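You operate a simulated robot arm through the tools that you are given. There is no shell and no other tool.

The job below is to be done with a simulated robot arm. You get a single attempt, and the scene is never put back.

TASK
Swap the bracket in the vise for the green one and loosen its nut.
Fine: the orange bracket stands on the vise table; the new one stays clamped, its nut turned back to the stop in the vise; leave the other brackets. Set down upright: orange bracket, what you pick out.

It is judged by the outcome, as a careful person would: the job done as asked, and still so three seconds after it is handed in. It fails if anything else is knocked over, pushed out of place, dropped, spilled or broken.

THE ROBOT
A 5-joint arm with a two-finger parallel gripper, fixed in place. Base frame: the origin is on the floor under the middle of its stand, x ahead of it, y to its left, z up; the work surface is at about z = 0.8. Lengths are in m, angles in degrees, forces in N, time in s.
It reaches about 1.134 m from its shoulder. Its first joint turns from -149.0 to 149.0 degrees. Payload 1.57 kg.
The tool frame sits at the grasp point between the pads (the TCP): z along the fingers, y along the line on which they close. The tips reach 0.03 m beyond it. The gripper opens to 0.11 m. The fingers are 0.024 m wide and 0.012 m thick; the gripper's body (0.048 by 0.112 m) begins 0.078 m behind the TCP.
Orientation is told as [roll, pitch, yaw] about the base's x, y, z axes, in that order, counted from this pose: with the fingers straight down and closing along the base's y, the tool's x points along the base's -x, its y along +y and its z along -z.

THE INTERFACE
- The arm moves only by the tool drive_tool. Its argument "steps" is a list that holds one entry, the list of rows, each a list of 7 numbers: the finger opening in m, from 0 to 0.11, then the shift along the tool's x, y, z in m, then the turn, a rotation vector about the tool's x, y, z in degrees. In form: [[[claw, dx, dy, dz, ax, ay, az], ...]]. A call has 1 to 20 rows; each row shifts and turns the commanded pose from where the row before left it, along the tool's axes as they then stand. Rows are played at 5 a second. More than 0.05 m and 8.6 degrees between two rows, or a gripper value outside its range, and nothing of the call is played. Where a pose cannot be reached the arm comes as near as it can. A force on the tool above 60 N (or 10 N above the force at the start of the call, whichever is more), or a blocked arm, ends the call early, and 0.2 s more pass. The fingers move at their own pace (about 0.072 m/s each) and stop on an object; they squeeze with about 26 N. The grip force told is the motor's: it shows also when the fingers shut on nothing. Time passes only in rows, and 0.2 s behind the last, so rows that do not move let the fingers close. It gives the time, the measured TCP pose, the force on the tool (base axes), the opening and the grip force at its end, in the units of the frame above (readings bear some noise), with the torque about the TCP (base axes, N m) and any sound that the robot's microphone picked up.
- Cameras (640 x 400 px; columns grow to the right, rows downward): "scene" is fixed at [0.0489, -0.4973, 1.3704]; the picture's right is [0.60, -0.80, 0.00], its down [-0.41, -0.30, -0.86] and it looks along [0.69, 0.51, -0.51] (base axes); focal length 320 px, centre (320, 200). "wrist" rides on the gripper at [0.07, 0.016, -0.141] in the tool frame; the picture's right is [-0.23, 0.97, 0.00], its down [-0.86, -0.20, -0.48] and it looks along [-0.47, -0.11, 0.88] (tool axes); focal length 222 px, centre (320, 200). There is no depth. A picture from a camera that has moved, and an enlarged one, comes with that camera's place and axes in the base frame and with its lens. The place of the scene camera against the robot may be out by one fixed shift of up to 0.025 m in any direction.
- capture(camera): a new picture of that camera. It takes no simulated time.
- slide_trunk(by): slides the trunk up (or, below 0, down) by that many m; the arm rides with it, the base frame stays. It gives what a move gives, with no picture.
- inspect(camera, box): a new picture of the part [left, top, right, bottom] of that camera's present view, enlarged. It takes no simulated time.
- close_job(): hands the job in; it is judged then, once.

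Nothing tells you positions but the pictures and the camera data. Unless the task says otherwise, let go and move clear before handing in.

The tools are called as a command line: name --argument value ..., lists and objects as JSON in quotes. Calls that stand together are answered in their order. drive_tool: Moves the arm, as the interface text tells. Its arguments: {"type":"object","properties":{"steps":{"type":"array","items":{"type":"array","items":{"type":"array","items":{"type":"number"}}}}},"required":["steps"]} The other tools are called the same way: slide_trunk (by) moves the trunk up or down; capture (camera) takes a picture; inspect (camera, box) takes an enlarged picture of a part of a camera's view; close_job () hands the job in.

At the start:

```text
time: 0.0
tool_pos: [0.6689, 0.124, 1.1223]
tcp_rot: [-0.1, -0.2, -0.1]
force: [-0.5, 1.0, 0.5]
torque: [-0.01, 0.0, -0.03]
finger_gap: 0.11
grip_force: 0.0
trunk travel left (down, up): [-0.855, 0.115]
```

scene: 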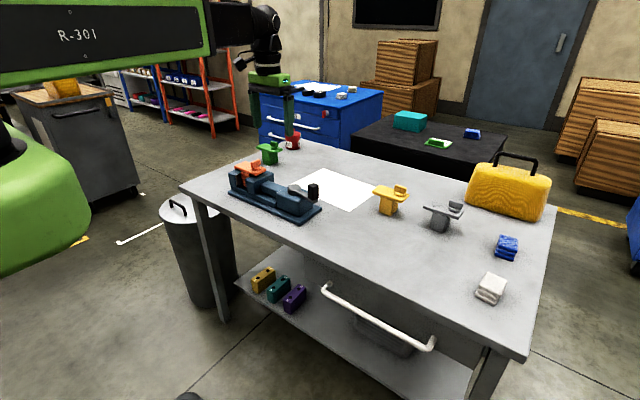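
wrist: 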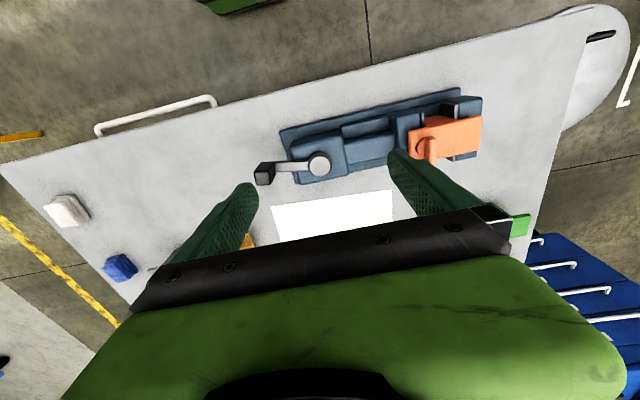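

I see a table with a blue vise holding an orange bracket, a green bracket behind it, and yellow and grey brackets further right. I'll look closer at the vise, the brackets and the screw handle before moving anything.

inspect --camera "scene" --box '[210, 120, 340, 230]'

inspect --camera "wrist" --box '[240, 70, 540, 260]'

inspect --camera "scene" --box '[340, 150, 520, 300]'

```text
3.64 times, centred on (275, 175) of scene
camera zoom: at [0.0489, -0.4973, 1.3704], right [0.6, -0.8, 0.0], down [-0.41, -0.3, -0.86], along [0.69, 0.51, -0.51], focal length 1162 px, centre (484, 291)
```

zoom: 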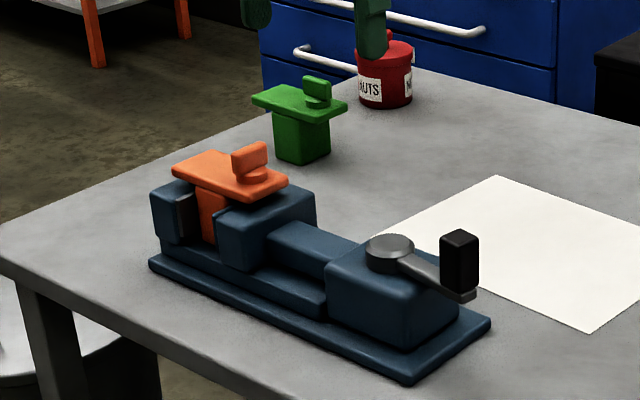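

```text
2.11 times, centred on (390, 165) of wrist
camera zoom: at [0.5984, 0.1417, 1.2659], right [0.23, 0.97, 0.0], down [0.85, -0.2, 0.48], along [0.47, -0.11, -0.88], focal length 468 px, centre (173, 274)
```

zoom: 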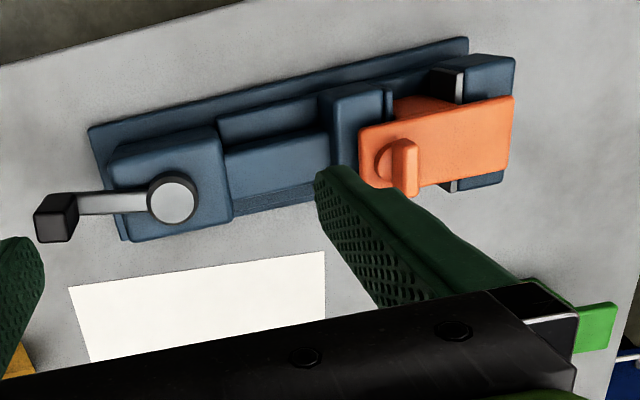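

```text
2.67 times, centred on (430, 225) of scene
camera zoom: at [0.0489, -0.4973, 1.3704], right [0.6, -0.8, 0.0], down [-0.41, -0.3, -0.86], along [0.69, 0.51, -0.51], focal length 852 px, centre (27, 133)
```

zoom: 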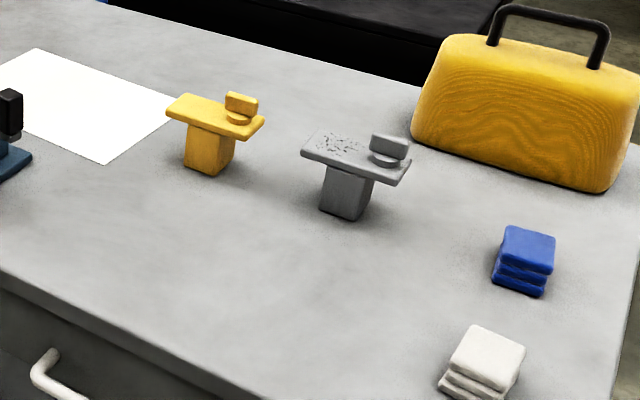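

The vise axis appears to run along y (x≈0.67–0.79, y≈0.04–0.385). The orange plate is near y≈0.31, and the lever pivot is near (0.73, 0.11) with the knob pointing to -y. I'll move over the orange bracket for a second view so I can triangulate.

drive_tool --steps '[[[0.11, -0.02, 0.044, 0, 0, 0, 0], [0.11, -0.02, 0.044, 0, 0, 0, 0], [0.11, -0.02, 0.044, 0, 0, 0, 0], [0.11, -0.02, 0.044, 0, 0, 0, 0], [0.11, 0, 0, 0, 0, 0, 0]]]'

capture --camera "wrist"

capture --camera "scene"

```text
time: 1.2
tool_pos: [0.7492, 0.2999, 1.1231]
tcp_rot: [0.0, -0.1, -0.1]
force: [0.1, -0.9, 0.3]
torque: [0.01, -0.01, 0.0]
finger_gap: 0.11
grip_force: 0.2
trunk travel left (down, up): [-0.855, 0.115]
```

```text
taken
camera wrist: at [0.6788, 0.3176, 1.2661], right [0.23, 0.97, 0.0], down [0.85, -0.2, 0.48], along [0.47, -0.11, -0.88], focal length 222 px, centre (320, 200)
```

wrist: 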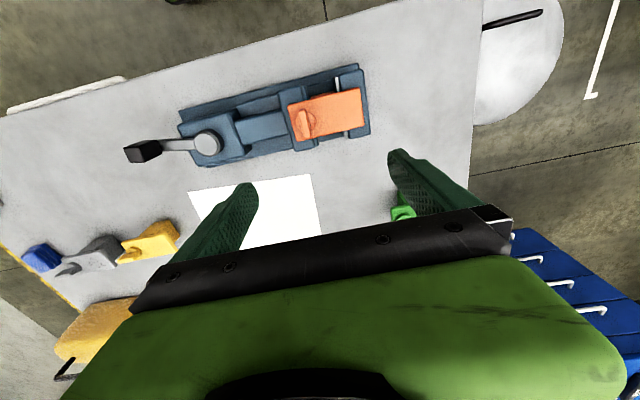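

```text
taken
```

scene: 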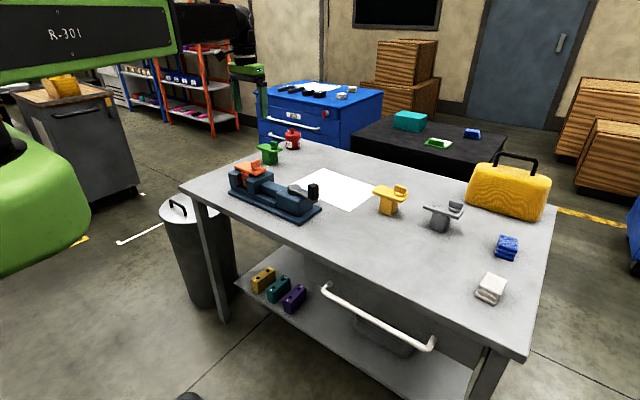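

inspect --camera "wrist" --box '[110, 50, 390, 180]'

inspect --camera "wrist" --box '[270, 50, 390, 160]'

inspect --camera "scene" --box '[220, 130, 320, 230]'

```text
2.29 times, centred on (250, 115) of wrist
camera zoom: at [0.6788, 0.3176, 1.2661], right [0.23, 0.97, 0.0], down [0.85, -0.2, 0.48], along [0.47, -0.11, -0.88], focal length 508 px, centre (480, 394)
```

zoom: 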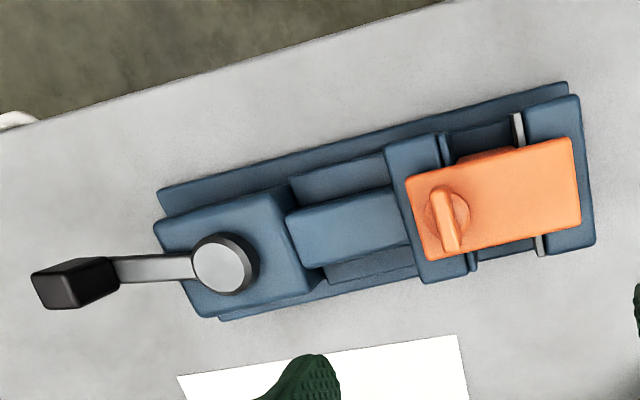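

```text
3.64 times, centred on (330, 105) of wrist
camera zoom: at [0.6788, 0.3176, 1.2661], right [0.23, 0.97, 0.0], down [0.85, -0.2, 0.48], along [0.47, -0.11, -0.88], focal length 808 px, centre (284, 546)
```

zoom: 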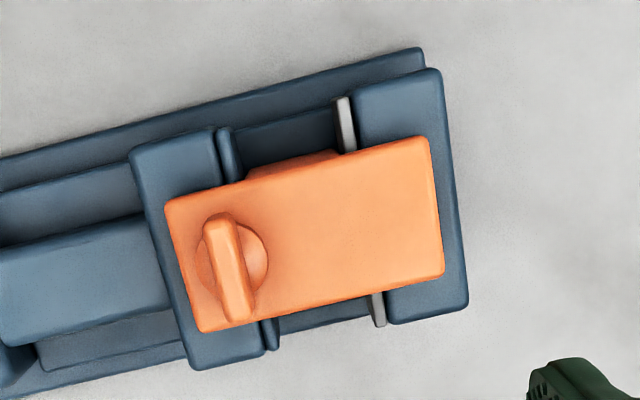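

```text
4.00 times, centred on (270, 180) of scene
camera zoom: at [0.0489, -0.4973, 1.3704], right [0.6, -0.8, 0.0], down [-0.41, -0.3, -0.86], along [0.69, 0.51, -0.51], focal length 1279 px, centre (520, 280)
```

zoom: 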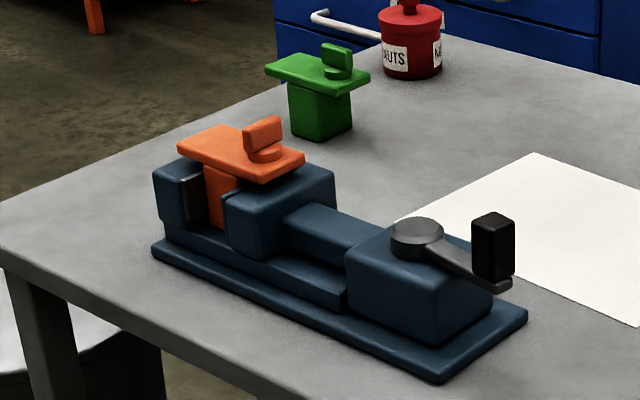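

The two views agree. The pivot is at about (0.731, 0.110) with its top at z≈0.892. The orange plate spans x 0.703–0.757 and y 0.261–0.370, top z≈0.91, with the nut near (0.731, 0.283). Next I'll zoom in on the knob, then move to view the green bracket.

inspect --camera "wrist" --box '[110, 110, 240, 190]'

drive_tool --steps '[[[0.11, -0.03, 0.0, 0, 0, 0, 0], [0.11, -0.03, 0.0, 0, 0, 0, 0], [0.11, -0.03, 0.0, 0, 0, 0, 0], [0.11, -0.03, 0.0, 0, 0, 0, 0], [0.11, -0.03, 0.0, 0, 0, 0, 0], [0.11, -0.03, 0.02, 0, 0, 0, 0], [0.11, -0.02, 0.02, 0, 0, 0, 0], [0.11, 0, 0, 0, 0, 0, 0]]]'

capture --camera "wrist"

```text
4.92 times, centred on (175, 150) of wrist
camera zoom: at [0.6788, 0.3176, 1.2661], right [0.23, 0.97, 0.0], down [0.85, -0.2, 0.48], along [0.47, -0.11, -0.88], focal length 1094 px, centre (1034, 446)
```

zoom: 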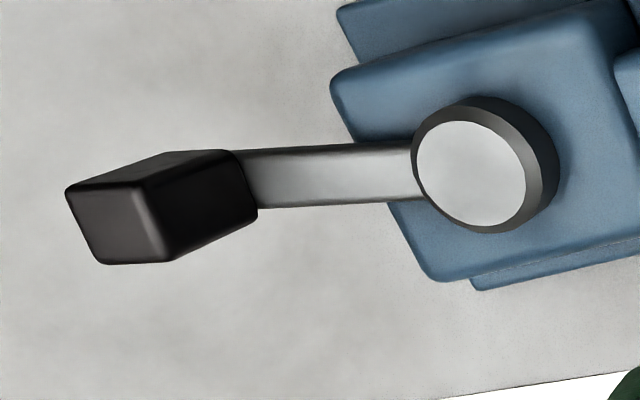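

```text
time: 3.0
tool_pos: [0.8909, 0.3116, 1.1229]
tcp_rot: [-0.1, -0.2, -0.1]
force: [0.0, 0.2, 0.2]
torque: [0.02, 0.01, 0.0]
finger_gap: 0.11
grip_force: 0.1
out of reach, approached as far as the arm can: row 5, 6, 7
trunk travel left (down, up): [-0.855, 0.115]
```

```text
taken
camera wrist: at [0.8199, 0.329, 1.2658], right [0.23, 0.97, 0.0], down [0.85, -0.2, 0.48], along [0.47, -0.11, -0.88], focal length 222 px, centre (320, 200)
```

wrist: 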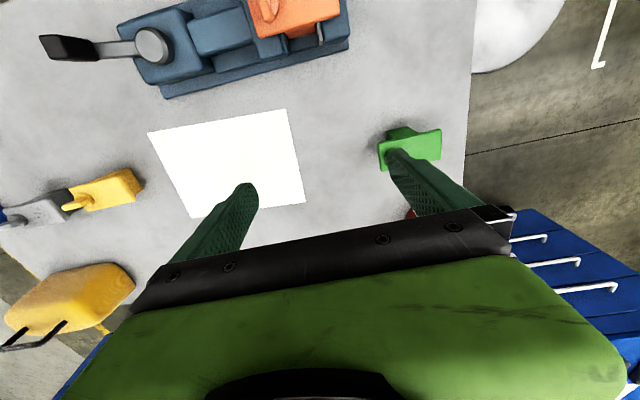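

Reach is limited here: with the fingers straight down the arm stops at about 0.944 m radius, and the green bracket looks to be near (0.96, 0.46). I'll zoom in to measure its position and heading.

inspect --camera "wrist" --box '[360, 110, 460, 190]'

inspect --camera "scene" --box '[240, 120, 310, 180]'

```text
5.00 times, centred on (410, 150) of wrist
camera zoom: at [0.8199, 0.329, 1.2658], right [0.23, 0.97, 0.0], down [0.85, -0.2, 0.48], along [0.47, -0.11, -0.88], focal length 1111 px, centre (-130, 450)
```

zoom: 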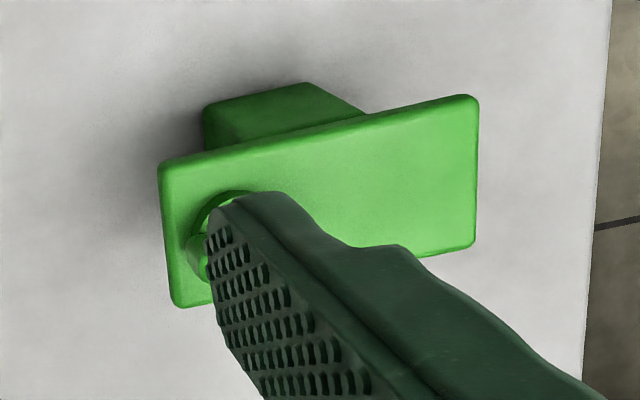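

```text
6.67 times, centred on (275, 150) of scene
camera zoom: at [0.0489, -0.4973, 1.3704], right [0.6, -0.8, 0.0], down [-0.41, -0.3, -0.86], along [0.69, 0.51, -0.51], focal length 2131 px, centre (620, 533)
```

zoom: 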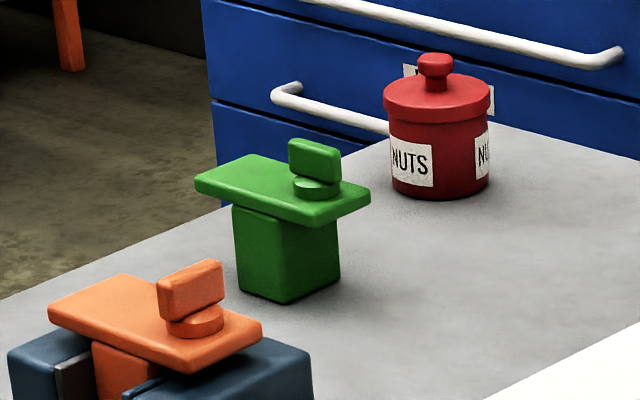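

The green bracket is aligned with y. Its plate centre is near (0.969, 0.460), top z≈0.874, and its nut is at the -y end like the orange one. I'll lower the tool a bit here to see how the reach changes with height.

drive_tool --steps '[[[0.11, 0, 0, 0.03, 0, 0, 0], [0.11, 0, 0, 0.03, 0, 0, 0], [0.11, 0, 0, 0.03, 0, 0, 0], [0.11, 0, 0, 0, 0, 0, 0]]]'

```text
time: 4.0
tool_pos: [0.8895, 0.3114, 1.1224]
tcp_rot: [-0.1, -0.1, -0.1]
force: [-1.2, 0.9, 0.4]
torque: [-0.02, 0.03, 0.0]
finger_gap: 0.11
grip_force: 0.0
out of reach, approached as far as the arm can: row 1, 2, 3
trunk travel left (down, up): [-0.855, 0.115]
```

drive_tool --steps '[[[0.11, 0, 0, -0.03, 0, 0, 0], [0.11, 0, 0, -0.03, 0, 0, 0], [0.11, 0, 0, -0.03, 0, 0, 0], [0.11, -0.03, 0, 0, 0, 0, 0], [0.11, -0.03, 0, 0, 0, 0, 0], [0.11, 0, 0, 0, 0, 0, 0]]]'

```text
time: 5.4
tool_pos: [0.8954, 0.2988, 1.122]
tcp_rot: [0.0, -0.1, -0.2]
force: [0.4, 0.7, 0.1]
torque: [-0.01, 0.03, 0.02]
finger_gap: 0.1099
grip_force: 0.2
out of reach, approached as far as the arm can: row 1, 2, 3, 4, 5
trunk travel left (down, up): [-0.855, 0.115]
```

drive_tool --steps '[[[0.11, 0.04, 0, 0, 0, 0, 0], [0.11, 0.04, 0, 0, 0, 0, 0], [0.11, 0.04, 0, 0, 0, 0, 0], [0.11, 0.04, 0, 0, 0, 0, 0], [0.11, 0, 0, 0, 0, 0, 0]]]'

```text
time: 6.6
tool_pos: [0.7355, 0.2996, 1.1226]
tcp_rot: [0.0, 0.0, -0.1]
force: [0.4, 0.4, -0.3]
torque: [0.0, -0.01, 0.02]
finger_gap: 0.1101
grip_force: 0.1
trunk travel left (down, up): [-0.855, 0.115]
```

The commanded pose resets to what the arm can reach, so with fingers down the radius limit is about 0.944 m. The green bracket, at about 1.07 m, will need a tilted grasp. The lever comes first: the knob top is near (0.713, 0.018, 0.936) with the lever pointing about -101°, so I'll go above it and turn the gripper to match.

drive_tool --steps '[[[0.08, 0.004, -0.047, 0, 0, 0, 0], [0.08, 0.004, -0.047, 0, 0, 0, 0], [0.08, 0.004, -0.047, 0, 0, 0, 0], [0.08, 0.004, -0.047, 0, 0, 0, 0], [0.08, 0.004, -0.047, 0, 0, 0, 0], [0.08, 0.0025, -0.047, 0, 0, 0, 0], [0.08, 0, 0, 0, 0, 0, 8], [0.08, 0, 0, 0, 0, 0, 8], [0.08, 0, 0, 0, 0, 0, 8], [0.08, 0, 0, 0, 0, 0, 0]]]'

capture --camera "wrist"

```text
time: 8.8
tool_pos: [0.7125, 0.0181, 1.1216]
tcp_rot: [0.0, -0.1, -24.2]
force: [0.2, 0.4, -0.3]
torque: [-0.03, 0.03, 0.03]
finger_gap: 0.08
grip_force: 0.0
trunk travel left (down, up): [-0.855, 0.115]
```

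```text
taken
camera wrist: at [0.6553, 0.0624, 1.2659], right [0.61, 0.8, 0.0], down [0.7, -0.53, 0.48], along [0.38, -0.29, -0.88], focal length 222 px, centre (320, 200)
```

wrist: 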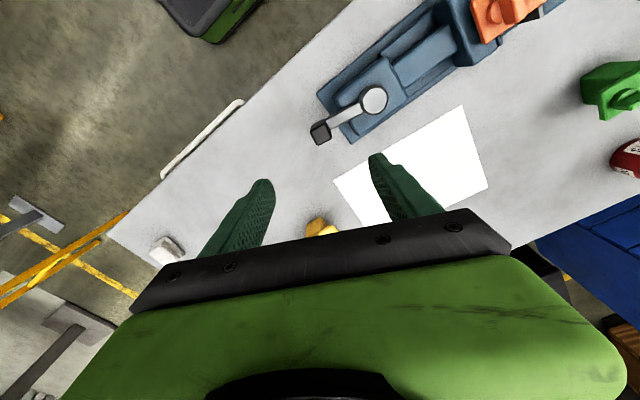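

inspect --camera "wrist" --box '[290, 60, 430, 160]'

drive_tool --steps '[[[0.08, 0, 0, 0, 0, 0, 8.5], [0.08, 0, 0, 0, 0, 0, 8.5], [0.08, 0, 0, 0, 0, 0, 8.5], [0.08, 0, 0, 0, 0, 0, 8.5], [0.08, 0, 0, 0, 0, 0, 8.5], [0.08, 0, 0, 0, 0, 0, 8.5], [0.08, 0, 0, 0, 0, 0, 8.5], [0.08, 0, 0, 0, 0, 0, 8.5], [0.08, 0, 0, 0, 0, 0, 8.5], [0.08, 0, 0, 0, 0, 0, 0]]]'

capture --camera "wrist"

```text
4.00 times, centred on (360, 110) of wrist
camera zoom: at [0.6553, 0.0624, 1.2659], right [0.61, 0.8, 0.0], down [0.7, -0.53, 0.48], along [0.38, -0.29, -0.88], focal length 888 px, centre (160, 560)
```

zoom: 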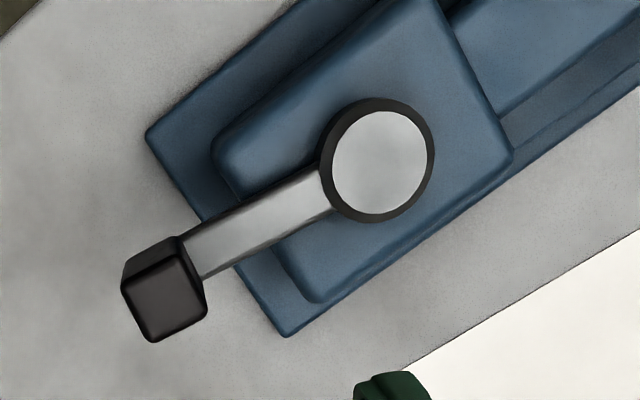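

```text
time: 11.0
tool_pos: [0.7132, 0.0166, 1.122]
tcp_rot: [0.1, 0.0, -100.7]
force: [-0.8, 0.5, -0.2]
torque: [0.0, 0.0, 0.02]
finger_gap: 0.0799
grip_force: 0.1
trunk travel left (down, up): [-0.855, 0.115]
```

```text
taken
camera wrist: at [0.7407, 0.0841, 1.266], right [0.92, -0.4, 0.0], down [-0.35, -0.8, 0.48], along [-0.19, -0.44, -0.88], focal length 222 px, centre (320, 200)
```

wrist: 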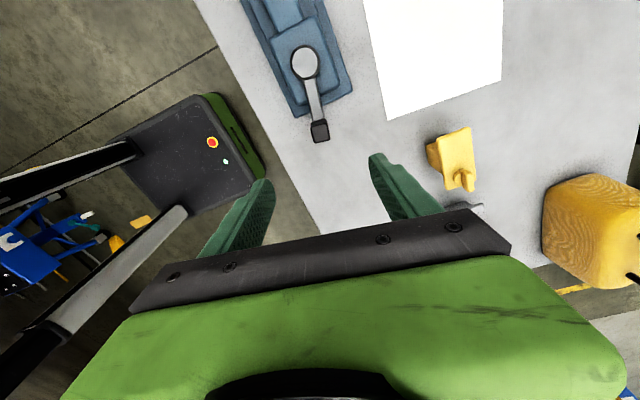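

The pivot is at (0.731, 0.1105) and the knob at (0.7145, 0.0185), radius about 0.0935 and lever angle about -100°. I'll lower the open fingers around the knob and narrow the opening to a loose cage.

drive_tool --steps '[[[0.06, 0.0021, 0.0009, 0.04, 0, 0, 0], [0.06, 0, 0, 0.04, 0, 0, 0], [0.06, 0, 0, 0.04, 0, 0, 0], [0.06, 0, 0, 0.03, 0, 0, 0], [0.06, 0, 0, 0.0, 0, 0, 0]]]'

capture --camera "wrist"

inspect --camera "scene" --box '[220, 110, 360, 230]'

```text
time: 12.2
tool_pos: [0.7127, 0.0179, 1.1222]
tcp_rot: [0.1, 0.0, -100.5]
force: [0.1, 0.3, 0.6]
torque: [0.0, -0.01, -0.01]
finger_gap: 0.0601
grip_force: 0.1
out of reach, approached as far as the arm can: row 1, 2, 3, 4
trunk travel left (down, up): [-0.855, 0.115]
```

```text
taken
camera wrist: at [0.7406, 0.0841, 1.266], right [0.92, -0.4, 0.0], down [-0.35, -0.8, 0.48], along [-0.19, -0.44, -0.88], focal length 222 px, centre (320, 200)
```

wrist: 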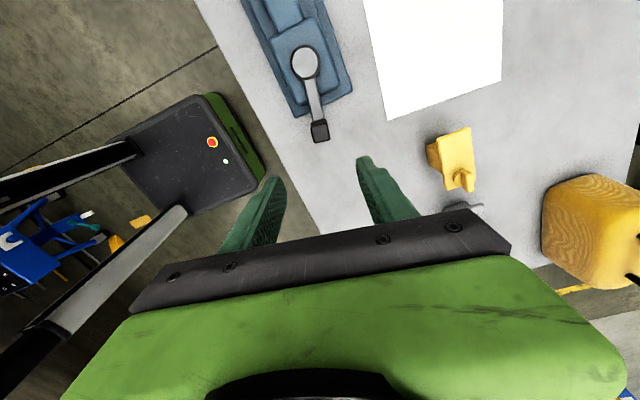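

```text
3.33 times, centred on (290, 170) of scene
camera zoom: at [0.0489, -0.4973, 1.3704], right [0.6, -0.8, 0.0], down [-0.41, -0.3, -0.86], along [0.69, 0.51, -0.51], focal length 1066 px, centre (420, 300)
```

zoom: 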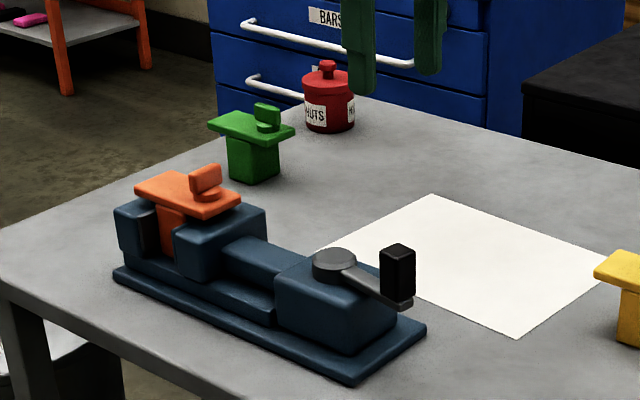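

Vertical moves are out of reach for the arm, so this is a SCARA-like layout: the arm moves in the horizontal plane and the trunk sets the height. I'm already centred over the knob with the fingers 0.06 open, so I'll lower with the trunk in two parts.

slide_trunk --by -0.13

capture --camera "wrist"

capture --camera "scene"

```text
time: 13.8
tool_pos: [0.7132, 0.0176, 0.9931]
tcp_rot: [0.1, 0.0, -100.5]
force: [-0.7, 1.1, -0.5]
torque: [-0.01, -0.02, 0.03]
finger_gap: 0.0601
grip_force: 0.0
trunk travel left (down, up): [-0.725, 0.245]
```

```text
taken
camera wrist: at [0.7406, 0.0841, 1.136], right [0.92, -0.4, 0.0], down [-0.35, -0.8, 0.48], along [-0.19, -0.44, -0.88], focal length 222 px, centre (320, 200)
```

wrist: 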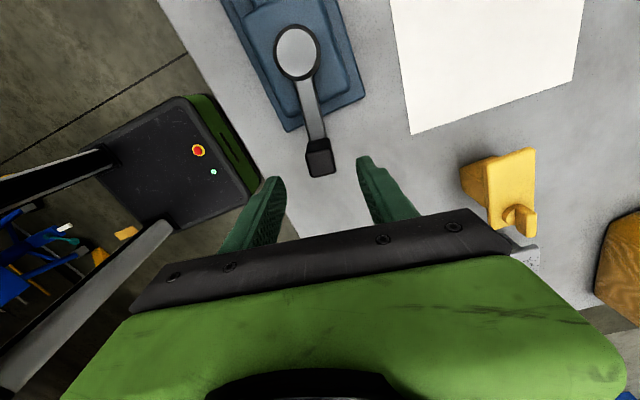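

```text
taken
```

scene: 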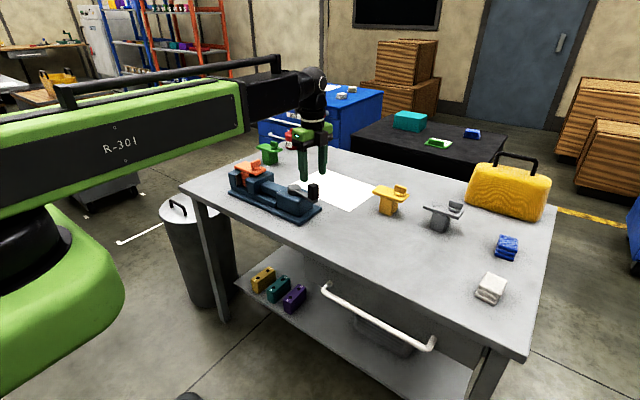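

inspect --camera "scene" --box '[180, 40, 370, 230]'

inspect --camera "wrist" --box '[230, 0, 400, 210]'

```text
2.11 times, centred on (275, 135) of scene
camera zoom: at [0.0489, -0.4973, 1.3704], right [0.6, -0.8, 0.0], down [-0.41, -0.3, -0.86], along [0.69, 0.51, -0.51], focal length 673 px, centre (415, 337)
```

zoom: 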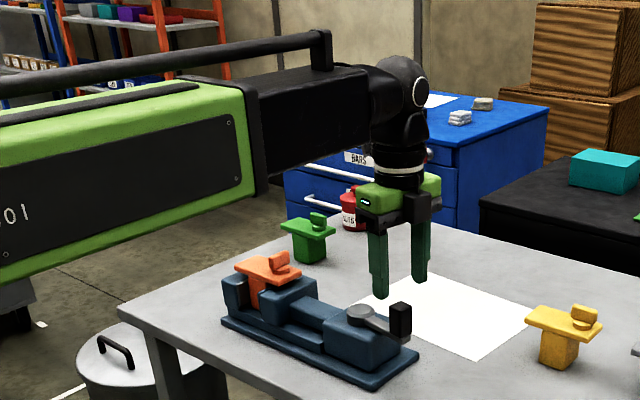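

```text
1.90 times, centred on (315, 105) of wrist
camera zoom: at [0.7406, 0.0841, 1.136], right [0.92, -0.4, 0.0], down [-0.35, -0.8, 0.48], along [-0.19, -0.44, -0.88], focal length 423 px, centre (330, 381)
```

zoom: 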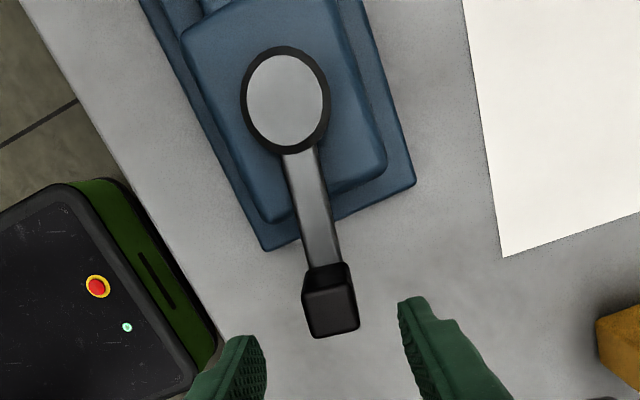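

The arm looks like a rotating, telescoping boom with a wrist at its end. Before planning the green grasp, I'll test here, clear of the knob, whether the tool can tilt sideways out of the radial plane.

drive_tool --steps '[[[0.06, 0, 0, 0, 0, 6, 0], [0.06, 0, 0, 0, 0, 0, 0]]]'

```text
time: 14.4
tool_pos: [0.7119, 0.0173, 0.9925]
tcp_rot: [0.1, 6.0, -100.6]
force: [-0.3, -1.0, -0.4]
torque: [0.03, 0.0, 0.01]
finger_gap: 0.0598
grip_force: 0.1
trunk travel left (down, up): [-0.725, 0.245]
```

drive_tool --steps '[[[0.06, 0, 0, 0, 0, -6, 0], [0.06, 0.002, 0.001, 0, 0, 0, 0], [0.06, 0, 0, 0, 0, 0, 0]]]'

slide_trunk --by -0.073

capture --camera "wrist"

inspect --camera "scene" --box '[220, 120, 350, 230]'

```text
time: 15.2
tool_pos: [0.7135, 0.0189, 0.9917]
tcp_rot: [0.1, 0.0, -100.6]
force: [-0.4, 0.3, 0.5]
torque: [-0.02, 0.01, 0.0]
finger_gap: 0.0599
grip_force: 0.1
trunk travel left (down, up): [-0.725, 0.245]
```

```text
time: 16.3
tool_pos: [0.7135, 0.0193, 0.919]
tcp_rot: [0.1, 0.0, -100.5]
force: [0.7, -0.3, 0.8]
torque: [-0.02, 0.0, 0.02]
finger_gap: 0.0598
grip_force: 0.1
trunk travel left (down, up): [-0.652, 0.318]
```

```text
taken
camera wrist: at [0.7418, 0.0857, 1.063], right [0.92, -0.4, 0.0], down [-0.35, -0.8, 0.48], along [-0.19, -0.44, -0.88], focal length 222 px, centre (320, 200)
```

wrist: 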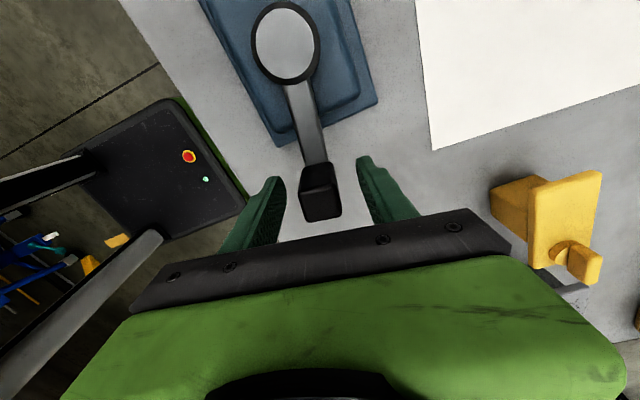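

```text
3.64 times, centred on (285, 175) of scene
camera zoom: at [0.0489, -0.4973, 1.3704], right [0.6, -0.8, 0.0], down [-0.41, -0.3, -0.86], along [0.69, 0.51, -0.51], focal length 1162 px, centre (447, 291)
```

zoom: 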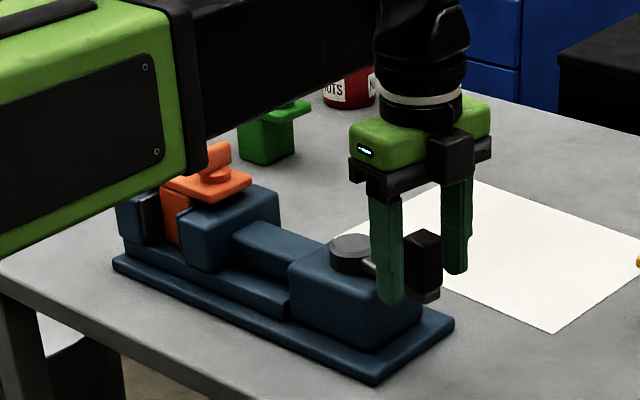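

The fingers now straddle the knob with about 18 mm clearance on each side. I'll narrow to a loose cage and try turning the lever counterclockwise (loosening) by a small angle to see how it responds.

drive_tool --steps '[[[0.03, 0, 0, 0, 0, 0, 0], [0.03, 0, 0, 0, 0, 0, 0], [0.03, 0.0005, 0.0098, 0, 0, 0, -6], [0.03, 0.0005, 0.0098, 0, 0, 0, -6], [0.03, 0.0005, 0.0098, 0, 0, 0, -6], [0.03, 0, 0, 0, 0, 0, 0]]]'

capture --camera "wrist"

inspect --camera "scene" --box '[220, 120, 350, 230]'

```text
time: 17.7
tool_pos: [0.7362, 0.0181, 0.9221]
tcp_rot: [-0.3, 0.0, -82.5]
force: [-52.7, 11.4, -4.6]
torque: [0.0, -0.61, -0.92]
finger_gap: 0.0751
grip_force: 25.3
trunk travel left (down, up): [-0.652, 0.318]
```

```text
taken
camera wrist: at [0.7436, 0.0913, 1.0658], right [1.0, -0.1, -0.01], down [-0.08, -0.87, 0.48], along [-0.05, -0.48, -0.88], focal length 222 px, centre (320, 200)
```

wrist: 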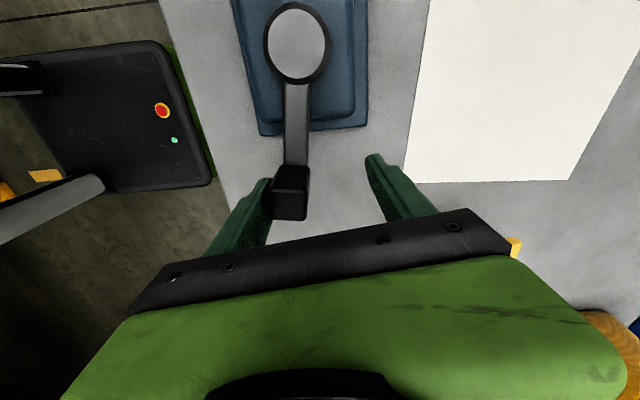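

```text
3.64 times, centred on (285, 175) of scene
camera zoom: at [0.0489, -0.4973, 1.3704], right [0.6, -0.8, 0.0], down [-0.41, -0.3, -0.86], along [0.69, 0.51, -0.51], focal length 1162 px, centre (447, 291)
```

zoom: 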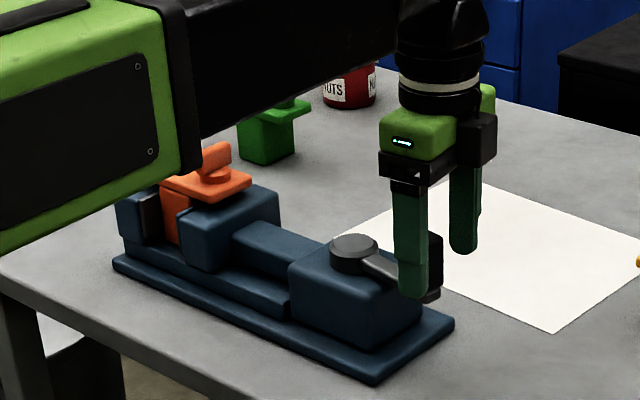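

Counterclockwise meets a hard stop: the force was about 53 N and the knob barely moved. I'll back off to neutral and try clockwise gently.

drive_tool --steps '[[[0.06, 0.0005, -0.0098, 0, 0, 0, 6], [0.06, 0.0005, -0.0098, 0, 0, 0, 6], [0.06, 0.0005, -0.0098, 0, 0, 0, 6], [0.06, 0, 0, 0, 0, 0, 0]]]'

capture --camera "wrist"

```text
time: 18.7
tool_pos: [0.7135, 0.0191, 0.9184]
tcp_rot: [0.1, -0.1, -100.6]
force: [-0.1, 1.0, -0.4]
torque: [0.01, 0.0, 0.05]
finger_gap: 0.06
grip_force: 0.1
trunk travel left (down, up): [-0.652, 0.318]
```

```text
taken
camera wrist: at [0.7418, 0.0858, 1.0631], right [0.92, -0.4, 0.0], down [-0.35, -0.8, 0.48], along [-0.19, -0.44, -0.88], focal length 222 px, centre (320, 200)
```

wrist: 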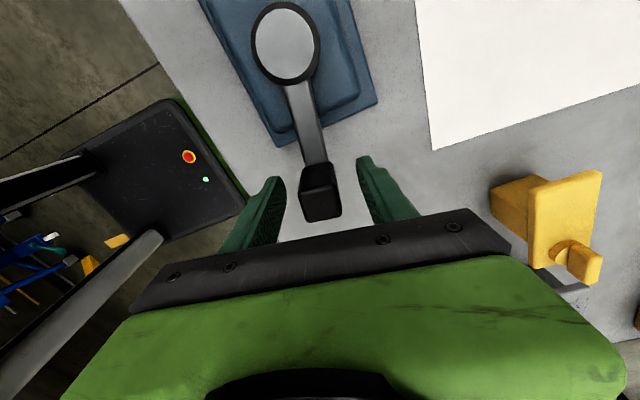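

drive_tool --steps '[[[0.032, 0, 0, 0, 0, 0, 0], [0.032, 0, 0, 0, 0, 0, 0], [0.032, 0.0003, -0.0065, 0, 0, 0, 4], [0.032, 0.0003, -0.0065, 0, 0, 0, 4], [0.032, 0.0003, -0.0065, 0, 0, 0, 4], [0.032, 0, 0, 0, 0, 0, 0]]]'

capture --camera "wrist"

```text
time: 20.1
tool_pos: [0.6945, 0.0252, 0.918]
tcp_rot: [0.0, -0.1, -112.6]
force: [0.3, -1.1, -0.8]
torque: [0.02, 0.03, -0.04]
finger_gap: 0.0335
grip_force: 0.6
trunk travel left (down, up): [-0.652, 0.318]
```

```text
taken
camera wrist: at [0.7365, 0.0842, 1.0629], right [0.81, -0.58, 0.0], down [-0.51, -0.71, 0.48], along [-0.28, -0.39, -0.88], focal length 222 px, centre (320, 200)
```

wrist: 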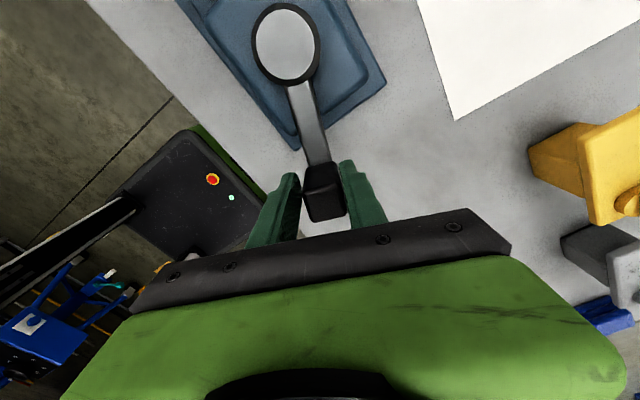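

Clockwise turns freely with almost no force, so it opens the vise. I'll continue the arc clockwise.

drive_tool --steps '[[[0.032, 0.0005, -0.0098, 0, 0, 0, 6], [0.032, 0.0005, -0.0098, 0, 0, 0, 6], [0.032, 0.0005, -0.0098, 0, 0, 0, 6], [0.032, 0.0005, -0.0098, 0, 0, 0, 6], [0.032, 0.0005, -0.0098, 0, 0, 0, 6], [0.032, 0.0005, -0.0098, 0, 0, 0, 6], [0.032, 0, 0, 0, 0, 0, 0]]]'

capture --camera "wrist"

inspect --camera "scene" --box '[210, 120, 340, 230]'

```text
time: 21.7
tool_pos: [0.6506, 0.0614, 0.9182]
tcp_rot: [-0.1, 0.0, -148.5]
force: [1.1, -0.3, 0.3]
torque: [0.0, 0.0, 0.0]
finger_gap: 0.0326
grip_force: 0.3
trunk travel left (down, up): [-0.652, 0.318]
```

```text
taken
camera wrist: at [0.7186, 0.0862, 1.063], right [0.31, -0.95, 0.0], down [-0.83, -0.27, 0.48], along [-0.45, -0.15, -0.88], focal length 222 px, centre (320, 200)
```

wrist: 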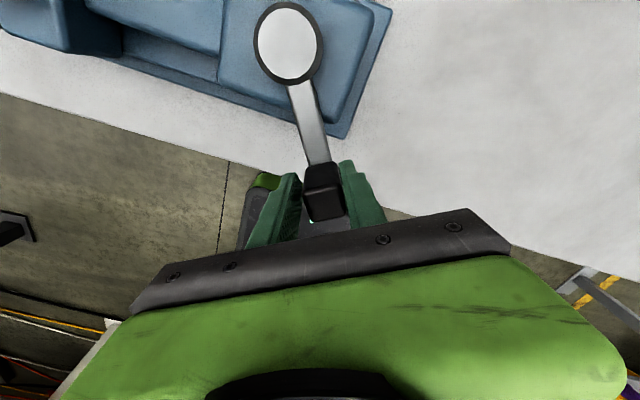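

```text
3.64 times, centred on (275, 175) of scene
camera zoom: at [0.0489, -0.4973, 1.3704], right [0.6, -0.8, 0.0], down [-0.41, -0.3, -0.86], along [0.69, 0.51, -0.51], focal length 1162 px, centre (484, 291)
```

zoom: 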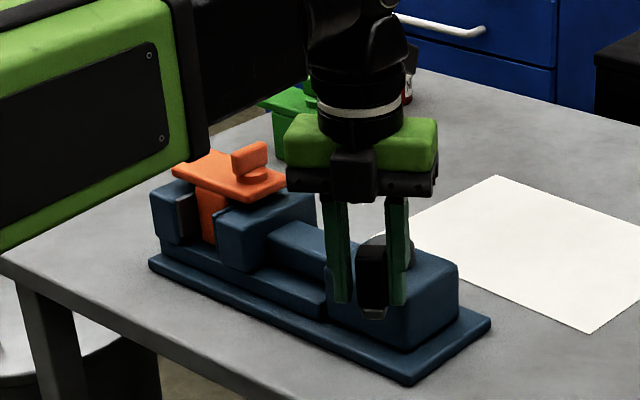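

drive_tool --steps '[[[0.032, 0.0005, -0.0098, 0, 0, 0, 6], [0.032, 0.0005, -0.0098, 0, 0, 0, 6], [0.032, 0.0005, -0.0098, 0, 0, 0, 6], [0.032, 0.0005, -0.0098, 0, 0, 0, 6], [0.032, 0.0005, -0.0098, 0, 0, 0, 6], [0.032, 0, 0, 0, 0, 0, 0]]]'

capture --camera "wrist"

inspect --camera "scene" --box '[210, 120, 340, 230]'

```text
time: 23.1
tool_pos: [0.6423, 0.0716, 0.9194]
tcp_rot: [-0.3, 0.1, -165.7]
force: [-0.7, 0.7, -0.6]
torque: [-0.01, 0.01, 0.0]
finger_gap: 0.0326
grip_force: 0.6
out of reach, approached as far as the arm can: row 3, 4, 5
trunk travel left (down, up): [-0.652, 0.318]
```

```text
taken
camera wrist: at [0.7129, 0.0734, 1.063], right [0.02, -1.0, -0.01], down [-0.88, -0.02, 0.48], along [-0.48, 0.0, -0.88], focal length 222 px, centre (320, 200)
```

wrist: 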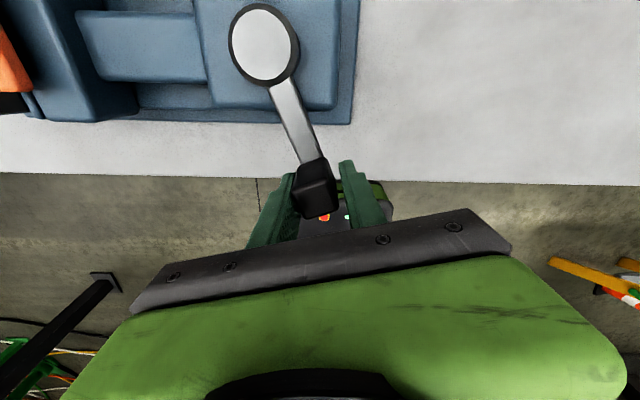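

```text
3.64 times, centred on (275, 175) of scene
camera zoom: at [0.0489, -0.4973, 1.3704], right [0.6, -0.8, 0.0], down [-0.41, -0.3, -0.86], along [0.69, 0.51, -0.51], focal length 1162 px, centre (484, 291)
```

zoom: 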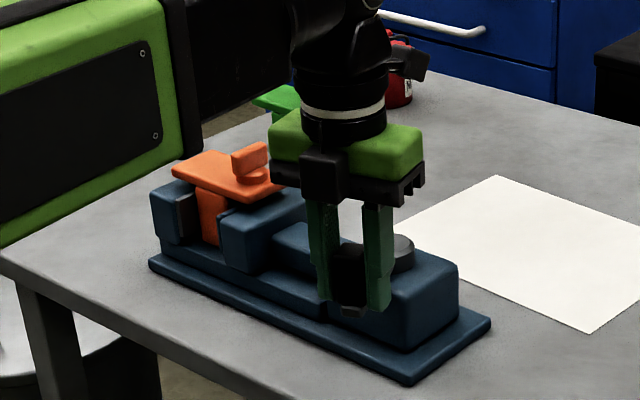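

The tool reached its rotation limit at yaw≈-166, with the lever now near -156° (about 56° turned) and the moving jaw starting to back off. I'll release the knob, rise, and re-approach with the gripper flipped 180° so I can keep turning.

drive_tool --steps '[[[0.06, 0, 0, 0, 0, 0, 0], [0.06, 0, 0, 0, 0, 0, 0], [0.06, 0, 0, 0, 0, 0, 0]]]'

slide_trunk --by 0.12

drive_tool --steps '[[[0.06, 0, 0, 0, 0, 0, -8.5], [0.06, 0, 0, 0, 0, 0, -8.5], [0.06, 0, 0, 0, 0, 0, -8.5], [0.06, 0, 0, 0, 0, 0, -8.5], [0.06, 0, 0, 0, 0, 0, -8.5], [0.06, 0, 0, 0, 0, 0, -8.5], [0.06, 0, 0, 0, 0, 0, -8.5], [0.06, 0, 0, 0, 0, 0, -8.5], [0.06, 0, 0, 0, 0, 0, -8.5], [0.06, 0, 0, 0, 0, 0, -8.5], [0.06, 0, 0, 0, 0, 0, -8.5], [0.06, 0, 0, 0, 0, 0, -8.5], [0.06, 0, 0, 0, 0, 0, -8.5], [0.06, 0, 0, 0, 0, 0, -8.5], [0.06, 0, 0, 0, 0, 0, -8.5], [0.06, 0, 0, 0, 0, 0, -8.5], [0.06, 0, 0, 0, 0, 0, -8.5], [0.06, 0, 0, 0, 0, 0, -8.5], [0.06, 0, 0, 0, 0, 0, 0]]]'

capture --camera "wrist"

inspect --camera "scene" --box '[210, 120, 340, 230]'

```text
time: 23.9
tool_pos: [0.6418, 0.0726, 0.9199]
tcp_rot: [-0.2, 0.1, -165.6]
force: [-0.3, -0.2, 0.1]
torque: [-0.04, -0.01, 0.0]
finger_gap: 0.0599
grip_force: 0.0
trunk travel left (down, up): [-0.652, 0.318]
```

```text
time: 25.4
tool_pos: [0.6417, 0.0717, 1.0395]
tcp_rot: [-0.3, 0.0, -165.7]
force: [0.2, -0.4, 0.1]
torque: [-0.03, 0.01, 0.0]
finger_gap: 0.06
grip_force: 0.0
trunk travel left (down, up): [-0.772, 0.198]
```

```text
time: 29.4
tool_pos: [0.6408, 0.072, 1.039]
tcp_rot: [0.2, 0.1, -12.6]
force: [0.0, 0.3, 1.0]
torque: [-0.01, -0.03, 0.02]
finger_gap: 0.06
grip_force: 0.1
trunk travel left (down, up): [-0.772, 0.198]
```

```text
taken
camera wrist: at [0.5769, 0.1032, 1.1831], right [0.43, 0.9, 0.01], down [0.79, -0.38, 0.48], along [0.43, -0.2, -0.88], focal length 222 px, centre (320, 200)
```

wrist: 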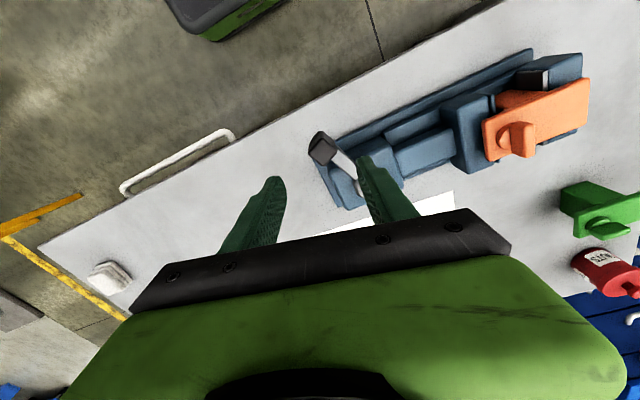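

```text
3.64 times, centred on (275, 175) of scene
camera zoom: at [0.0489, -0.4973, 1.3704], right [0.6, -0.8, 0.0], down [-0.41, -0.3, -0.86], along [0.69, 0.51, -0.51], focal length 1162 px, centre (484, 291)
```

zoom: 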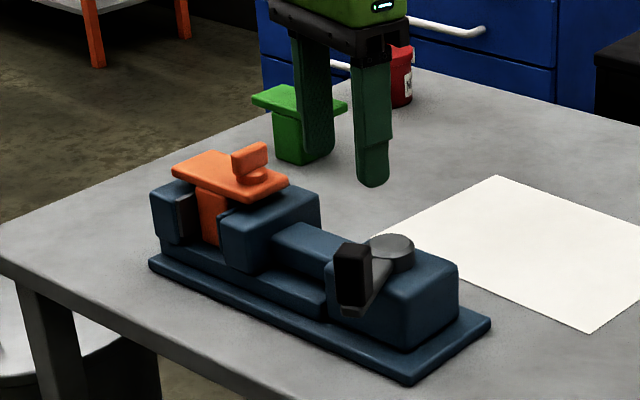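

The jaw has only moved a couple of millimetres so far and the knob is at about (0.642, 0.074). I'll finish flipping the yaw to about +22° and drop back over the knob.

drive_tool --steps '[[[0.06, 0, 0, 0, 0, 0, -7], [0.06, 0, 0, 0, 0, 0, -7], [0.06, 0, 0, 0, 0, 0, -7], [0.06, 0, 0, 0, 0, 0, -7], [0.06, -0.0015, 0.001, 0, 0, 0, -7], [0.06, 0, 0, 0, 0, 0, 0]]]'

slide_trunk --by -0.06

capture --camera "wrist"

```text
time: 30.8
tool_pos: [0.6427, 0.0735, 1.0388]
tcp_rot: [0.3, -0.1, 22.4]
force: [-1.0, 0.5, 0.0]
torque: [0.01, 0.01, 0.01]
finger_gap: 0.0598
grip_force: 0.1
trunk travel left (down, up): [-0.772, 0.198]
```

```text
time: 31.8
tool_pos: [0.644, 0.0729, 0.9787]
tcp_rot: [0.3, -0.2, 22.3]
force: [0.3, 0.8, 0.5]
torque: [0.04, 0.01, -0.01]
finger_gap: 0.06
grip_force: 0.0
trunk travel left (down, up): [-0.712, 0.258]
```

```text
taken
camera wrist: at [0.572, 0.0622, 1.1229], right [-0.16, 0.99, 0.01], down [0.87, 0.14, 0.48], along [0.47, 0.08, -0.88], focal length 222 px, centre (320, 200)
```

wrist: 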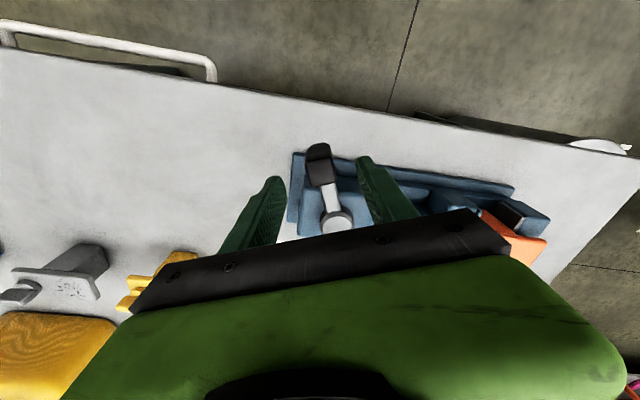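

slide_trunk --by -0.06

drive_tool --steps '[[[0.034, 0, 0, 0, 0, 0, 0], [0.034, 0, 0, 0, 0, 0, 0], [0.034, -0.0005, 0.0098, 0, 0, 0, 6], [0.034, -0.0005, 0.0098, 0, 0, 0, 6], [0.034, -0.0005, 0.0098, 0, 0, 0, 6], [0.034, -0.0005, 0.0098, 0, 0, 0, 6], [0.034, 0, 0, 0, 0, 0, 0]]]'

capture --camera "wrist"

inspect --camera "scene" --box '[210, 120, 340, 230]'

```text
time: 32.8
tool_pos: [0.6441, 0.0738, 0.9201]
tcp_rot: [0.3, -0.1, 22.3]
force: [-0.6, -0.4, 0.3]
torque: [0.0, -0.05, -0.03]
finger_gap: 0.0601
grip_force: 0.1
trunk travel left (down, up): [-0.652, 0.318]
```

```text
time: 34.4
tool_pos: [0.6354, 0.1125, 0.9185]
tcp_rot: [0.3, -0.1, -1.9]
force: [0.5, 0.1, 0.4]
torque: [0.01, 0.01, 0.01]
finger_gap: 0.0341
grip_force: 0.0
trunk travel left (down, up): [-0.652, 0.318]
```

```text
taken
camera wrist: at [0.5665, 0.1303, 1.0631], right [0.26, 0.97, 0.01], down [0.85, -0.23, 0.48], along [0.46, -0.12, -0.88], focal length 222 px, centre (320, 200)
```

wrist: 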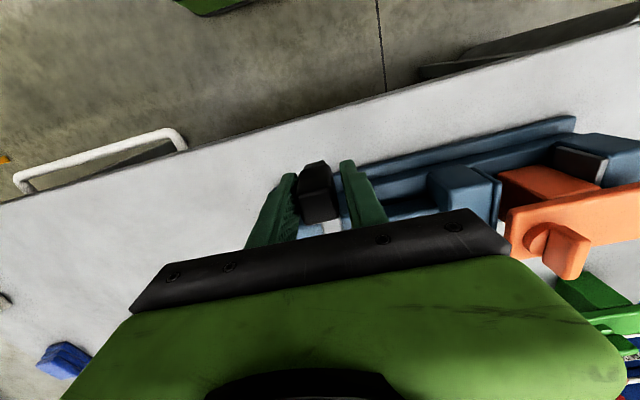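

```text
3.64 times, centred on (275, 175) of scene
camera zoom: at [0.0489, -0.4973, 1.3704], right [0.6, -0.8, 0.0], down [-0.41, -0.3, -0.86], along [0.69, 0.51, -0.51], focal length 1162 px, centre (484, 291)
```

zoom: 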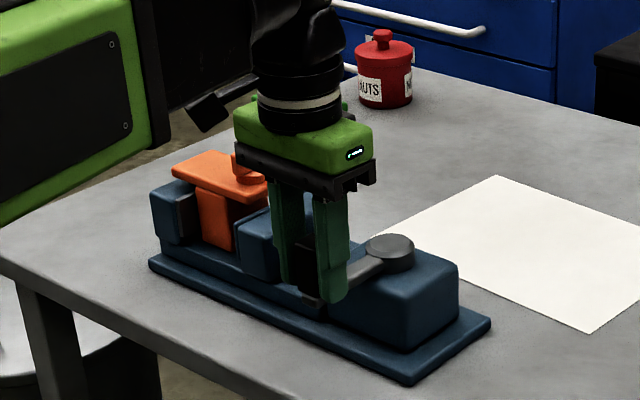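

The jaw has clearly opened with the lever at about 180° (roughly 80° turned). I'll continue carefully to find the end stop.

drive_tool --steps '[[[0.034, -0.0003, 0.0065, 0, 0, 0, 4], [0.034, -0.0003, 0.0065, 0, 0, 0, 4], [0.034, -0.0003, 0.0065, 0, 0, 0, 4], [0.034, 0, 0, 0, 0, 0, 0]]]'

capture --camera "wrist"

inspect --camera "scene" --box '[210, 120, 340, 230]'

```text
time: 35.4
tool_pos: [0.6392, 0.126, 0.9196]
tcp_rot: [0.1, 0.0, -13.8]
force: [2.8, -34.8, -1.5]
torque: [-0.29, 0.12, 0.57]
finger_gap: 0.0632
grip_force: 16.4
trunk travel left (down, up): [-0.652, 0.318]
```

```text
taken
camera wrist: at [0.5748, 0.1596, 1.0631], right [0.45, 0.89, 0.0], down [0.78, -0.4, 0.48], along [0.43, -0.22, -0.88], focal length 222 px, centre (320, 200)
```

wrist: 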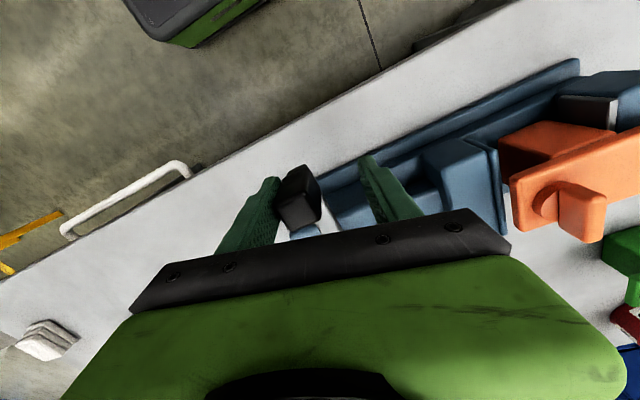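

```text
3.64 times, centred on (275, 175) of scene
camera zoom: at [0.0489, -0.4973, 1.3704], right [0.6, -0.8, 0.0], down [-0.41, -0.3, -0.86], along [0.69, 0.51, -0.51], focal length 1162 px, centre (484, 291)
```

zoom: 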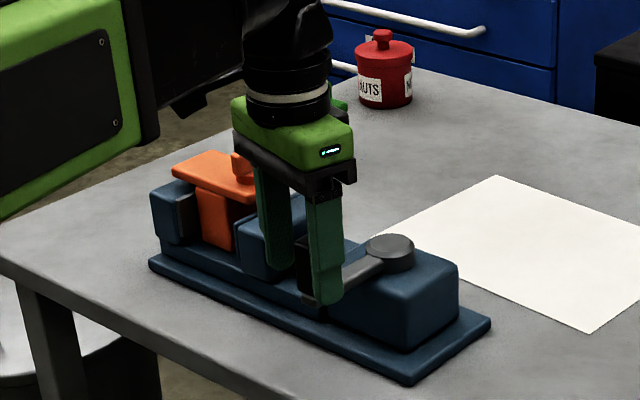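

I hit the open stop with the lever at about 180°. I'll back off without dragging the knob, rise, and inspect the jaw gap.

drive_tool --steps '[[[0.08, 0.0003, -0.0065, 0, 0, 0, -4], [0.08, 0.0003, -0.0065, 0, 0, 0, -4], [0.08, 0, 0, 0, 0, 0, 0], [0.08, 0, 0, 0, 0, 0, 0]]]'

capture --camera "wrist"

```text
time: 36.4
tool_pos: [0.6359, 0.1187, 0.919]
tcp_rot: [0.3, -0.1, -5.7]
force: [-0.6, -0.2, 0.2]
torque: [-0.02, 0.02, 0.0]
finger_gap: 0.08
grip_force: 0.1
trunk travel left (down, up): [-0.652, 0.318]
```

```text
taken
camera wrist: at [0.5675, 0.1414, 1.0631], right [0.32, 0.95, 0.01], down [0.83, -0.29, 0.48], along [0.45, -0.15, -0.88], focal length 222 px, centre (320, 200)
```

wrist: 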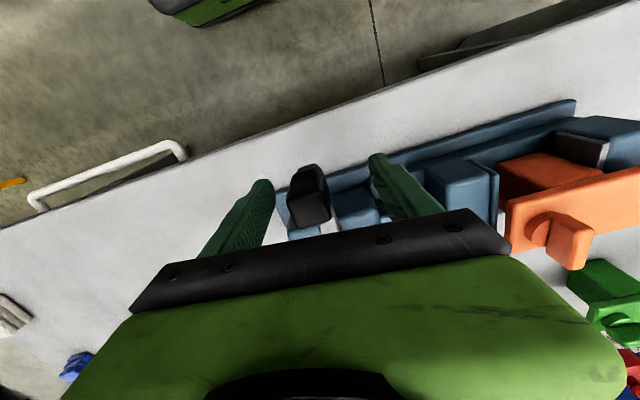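

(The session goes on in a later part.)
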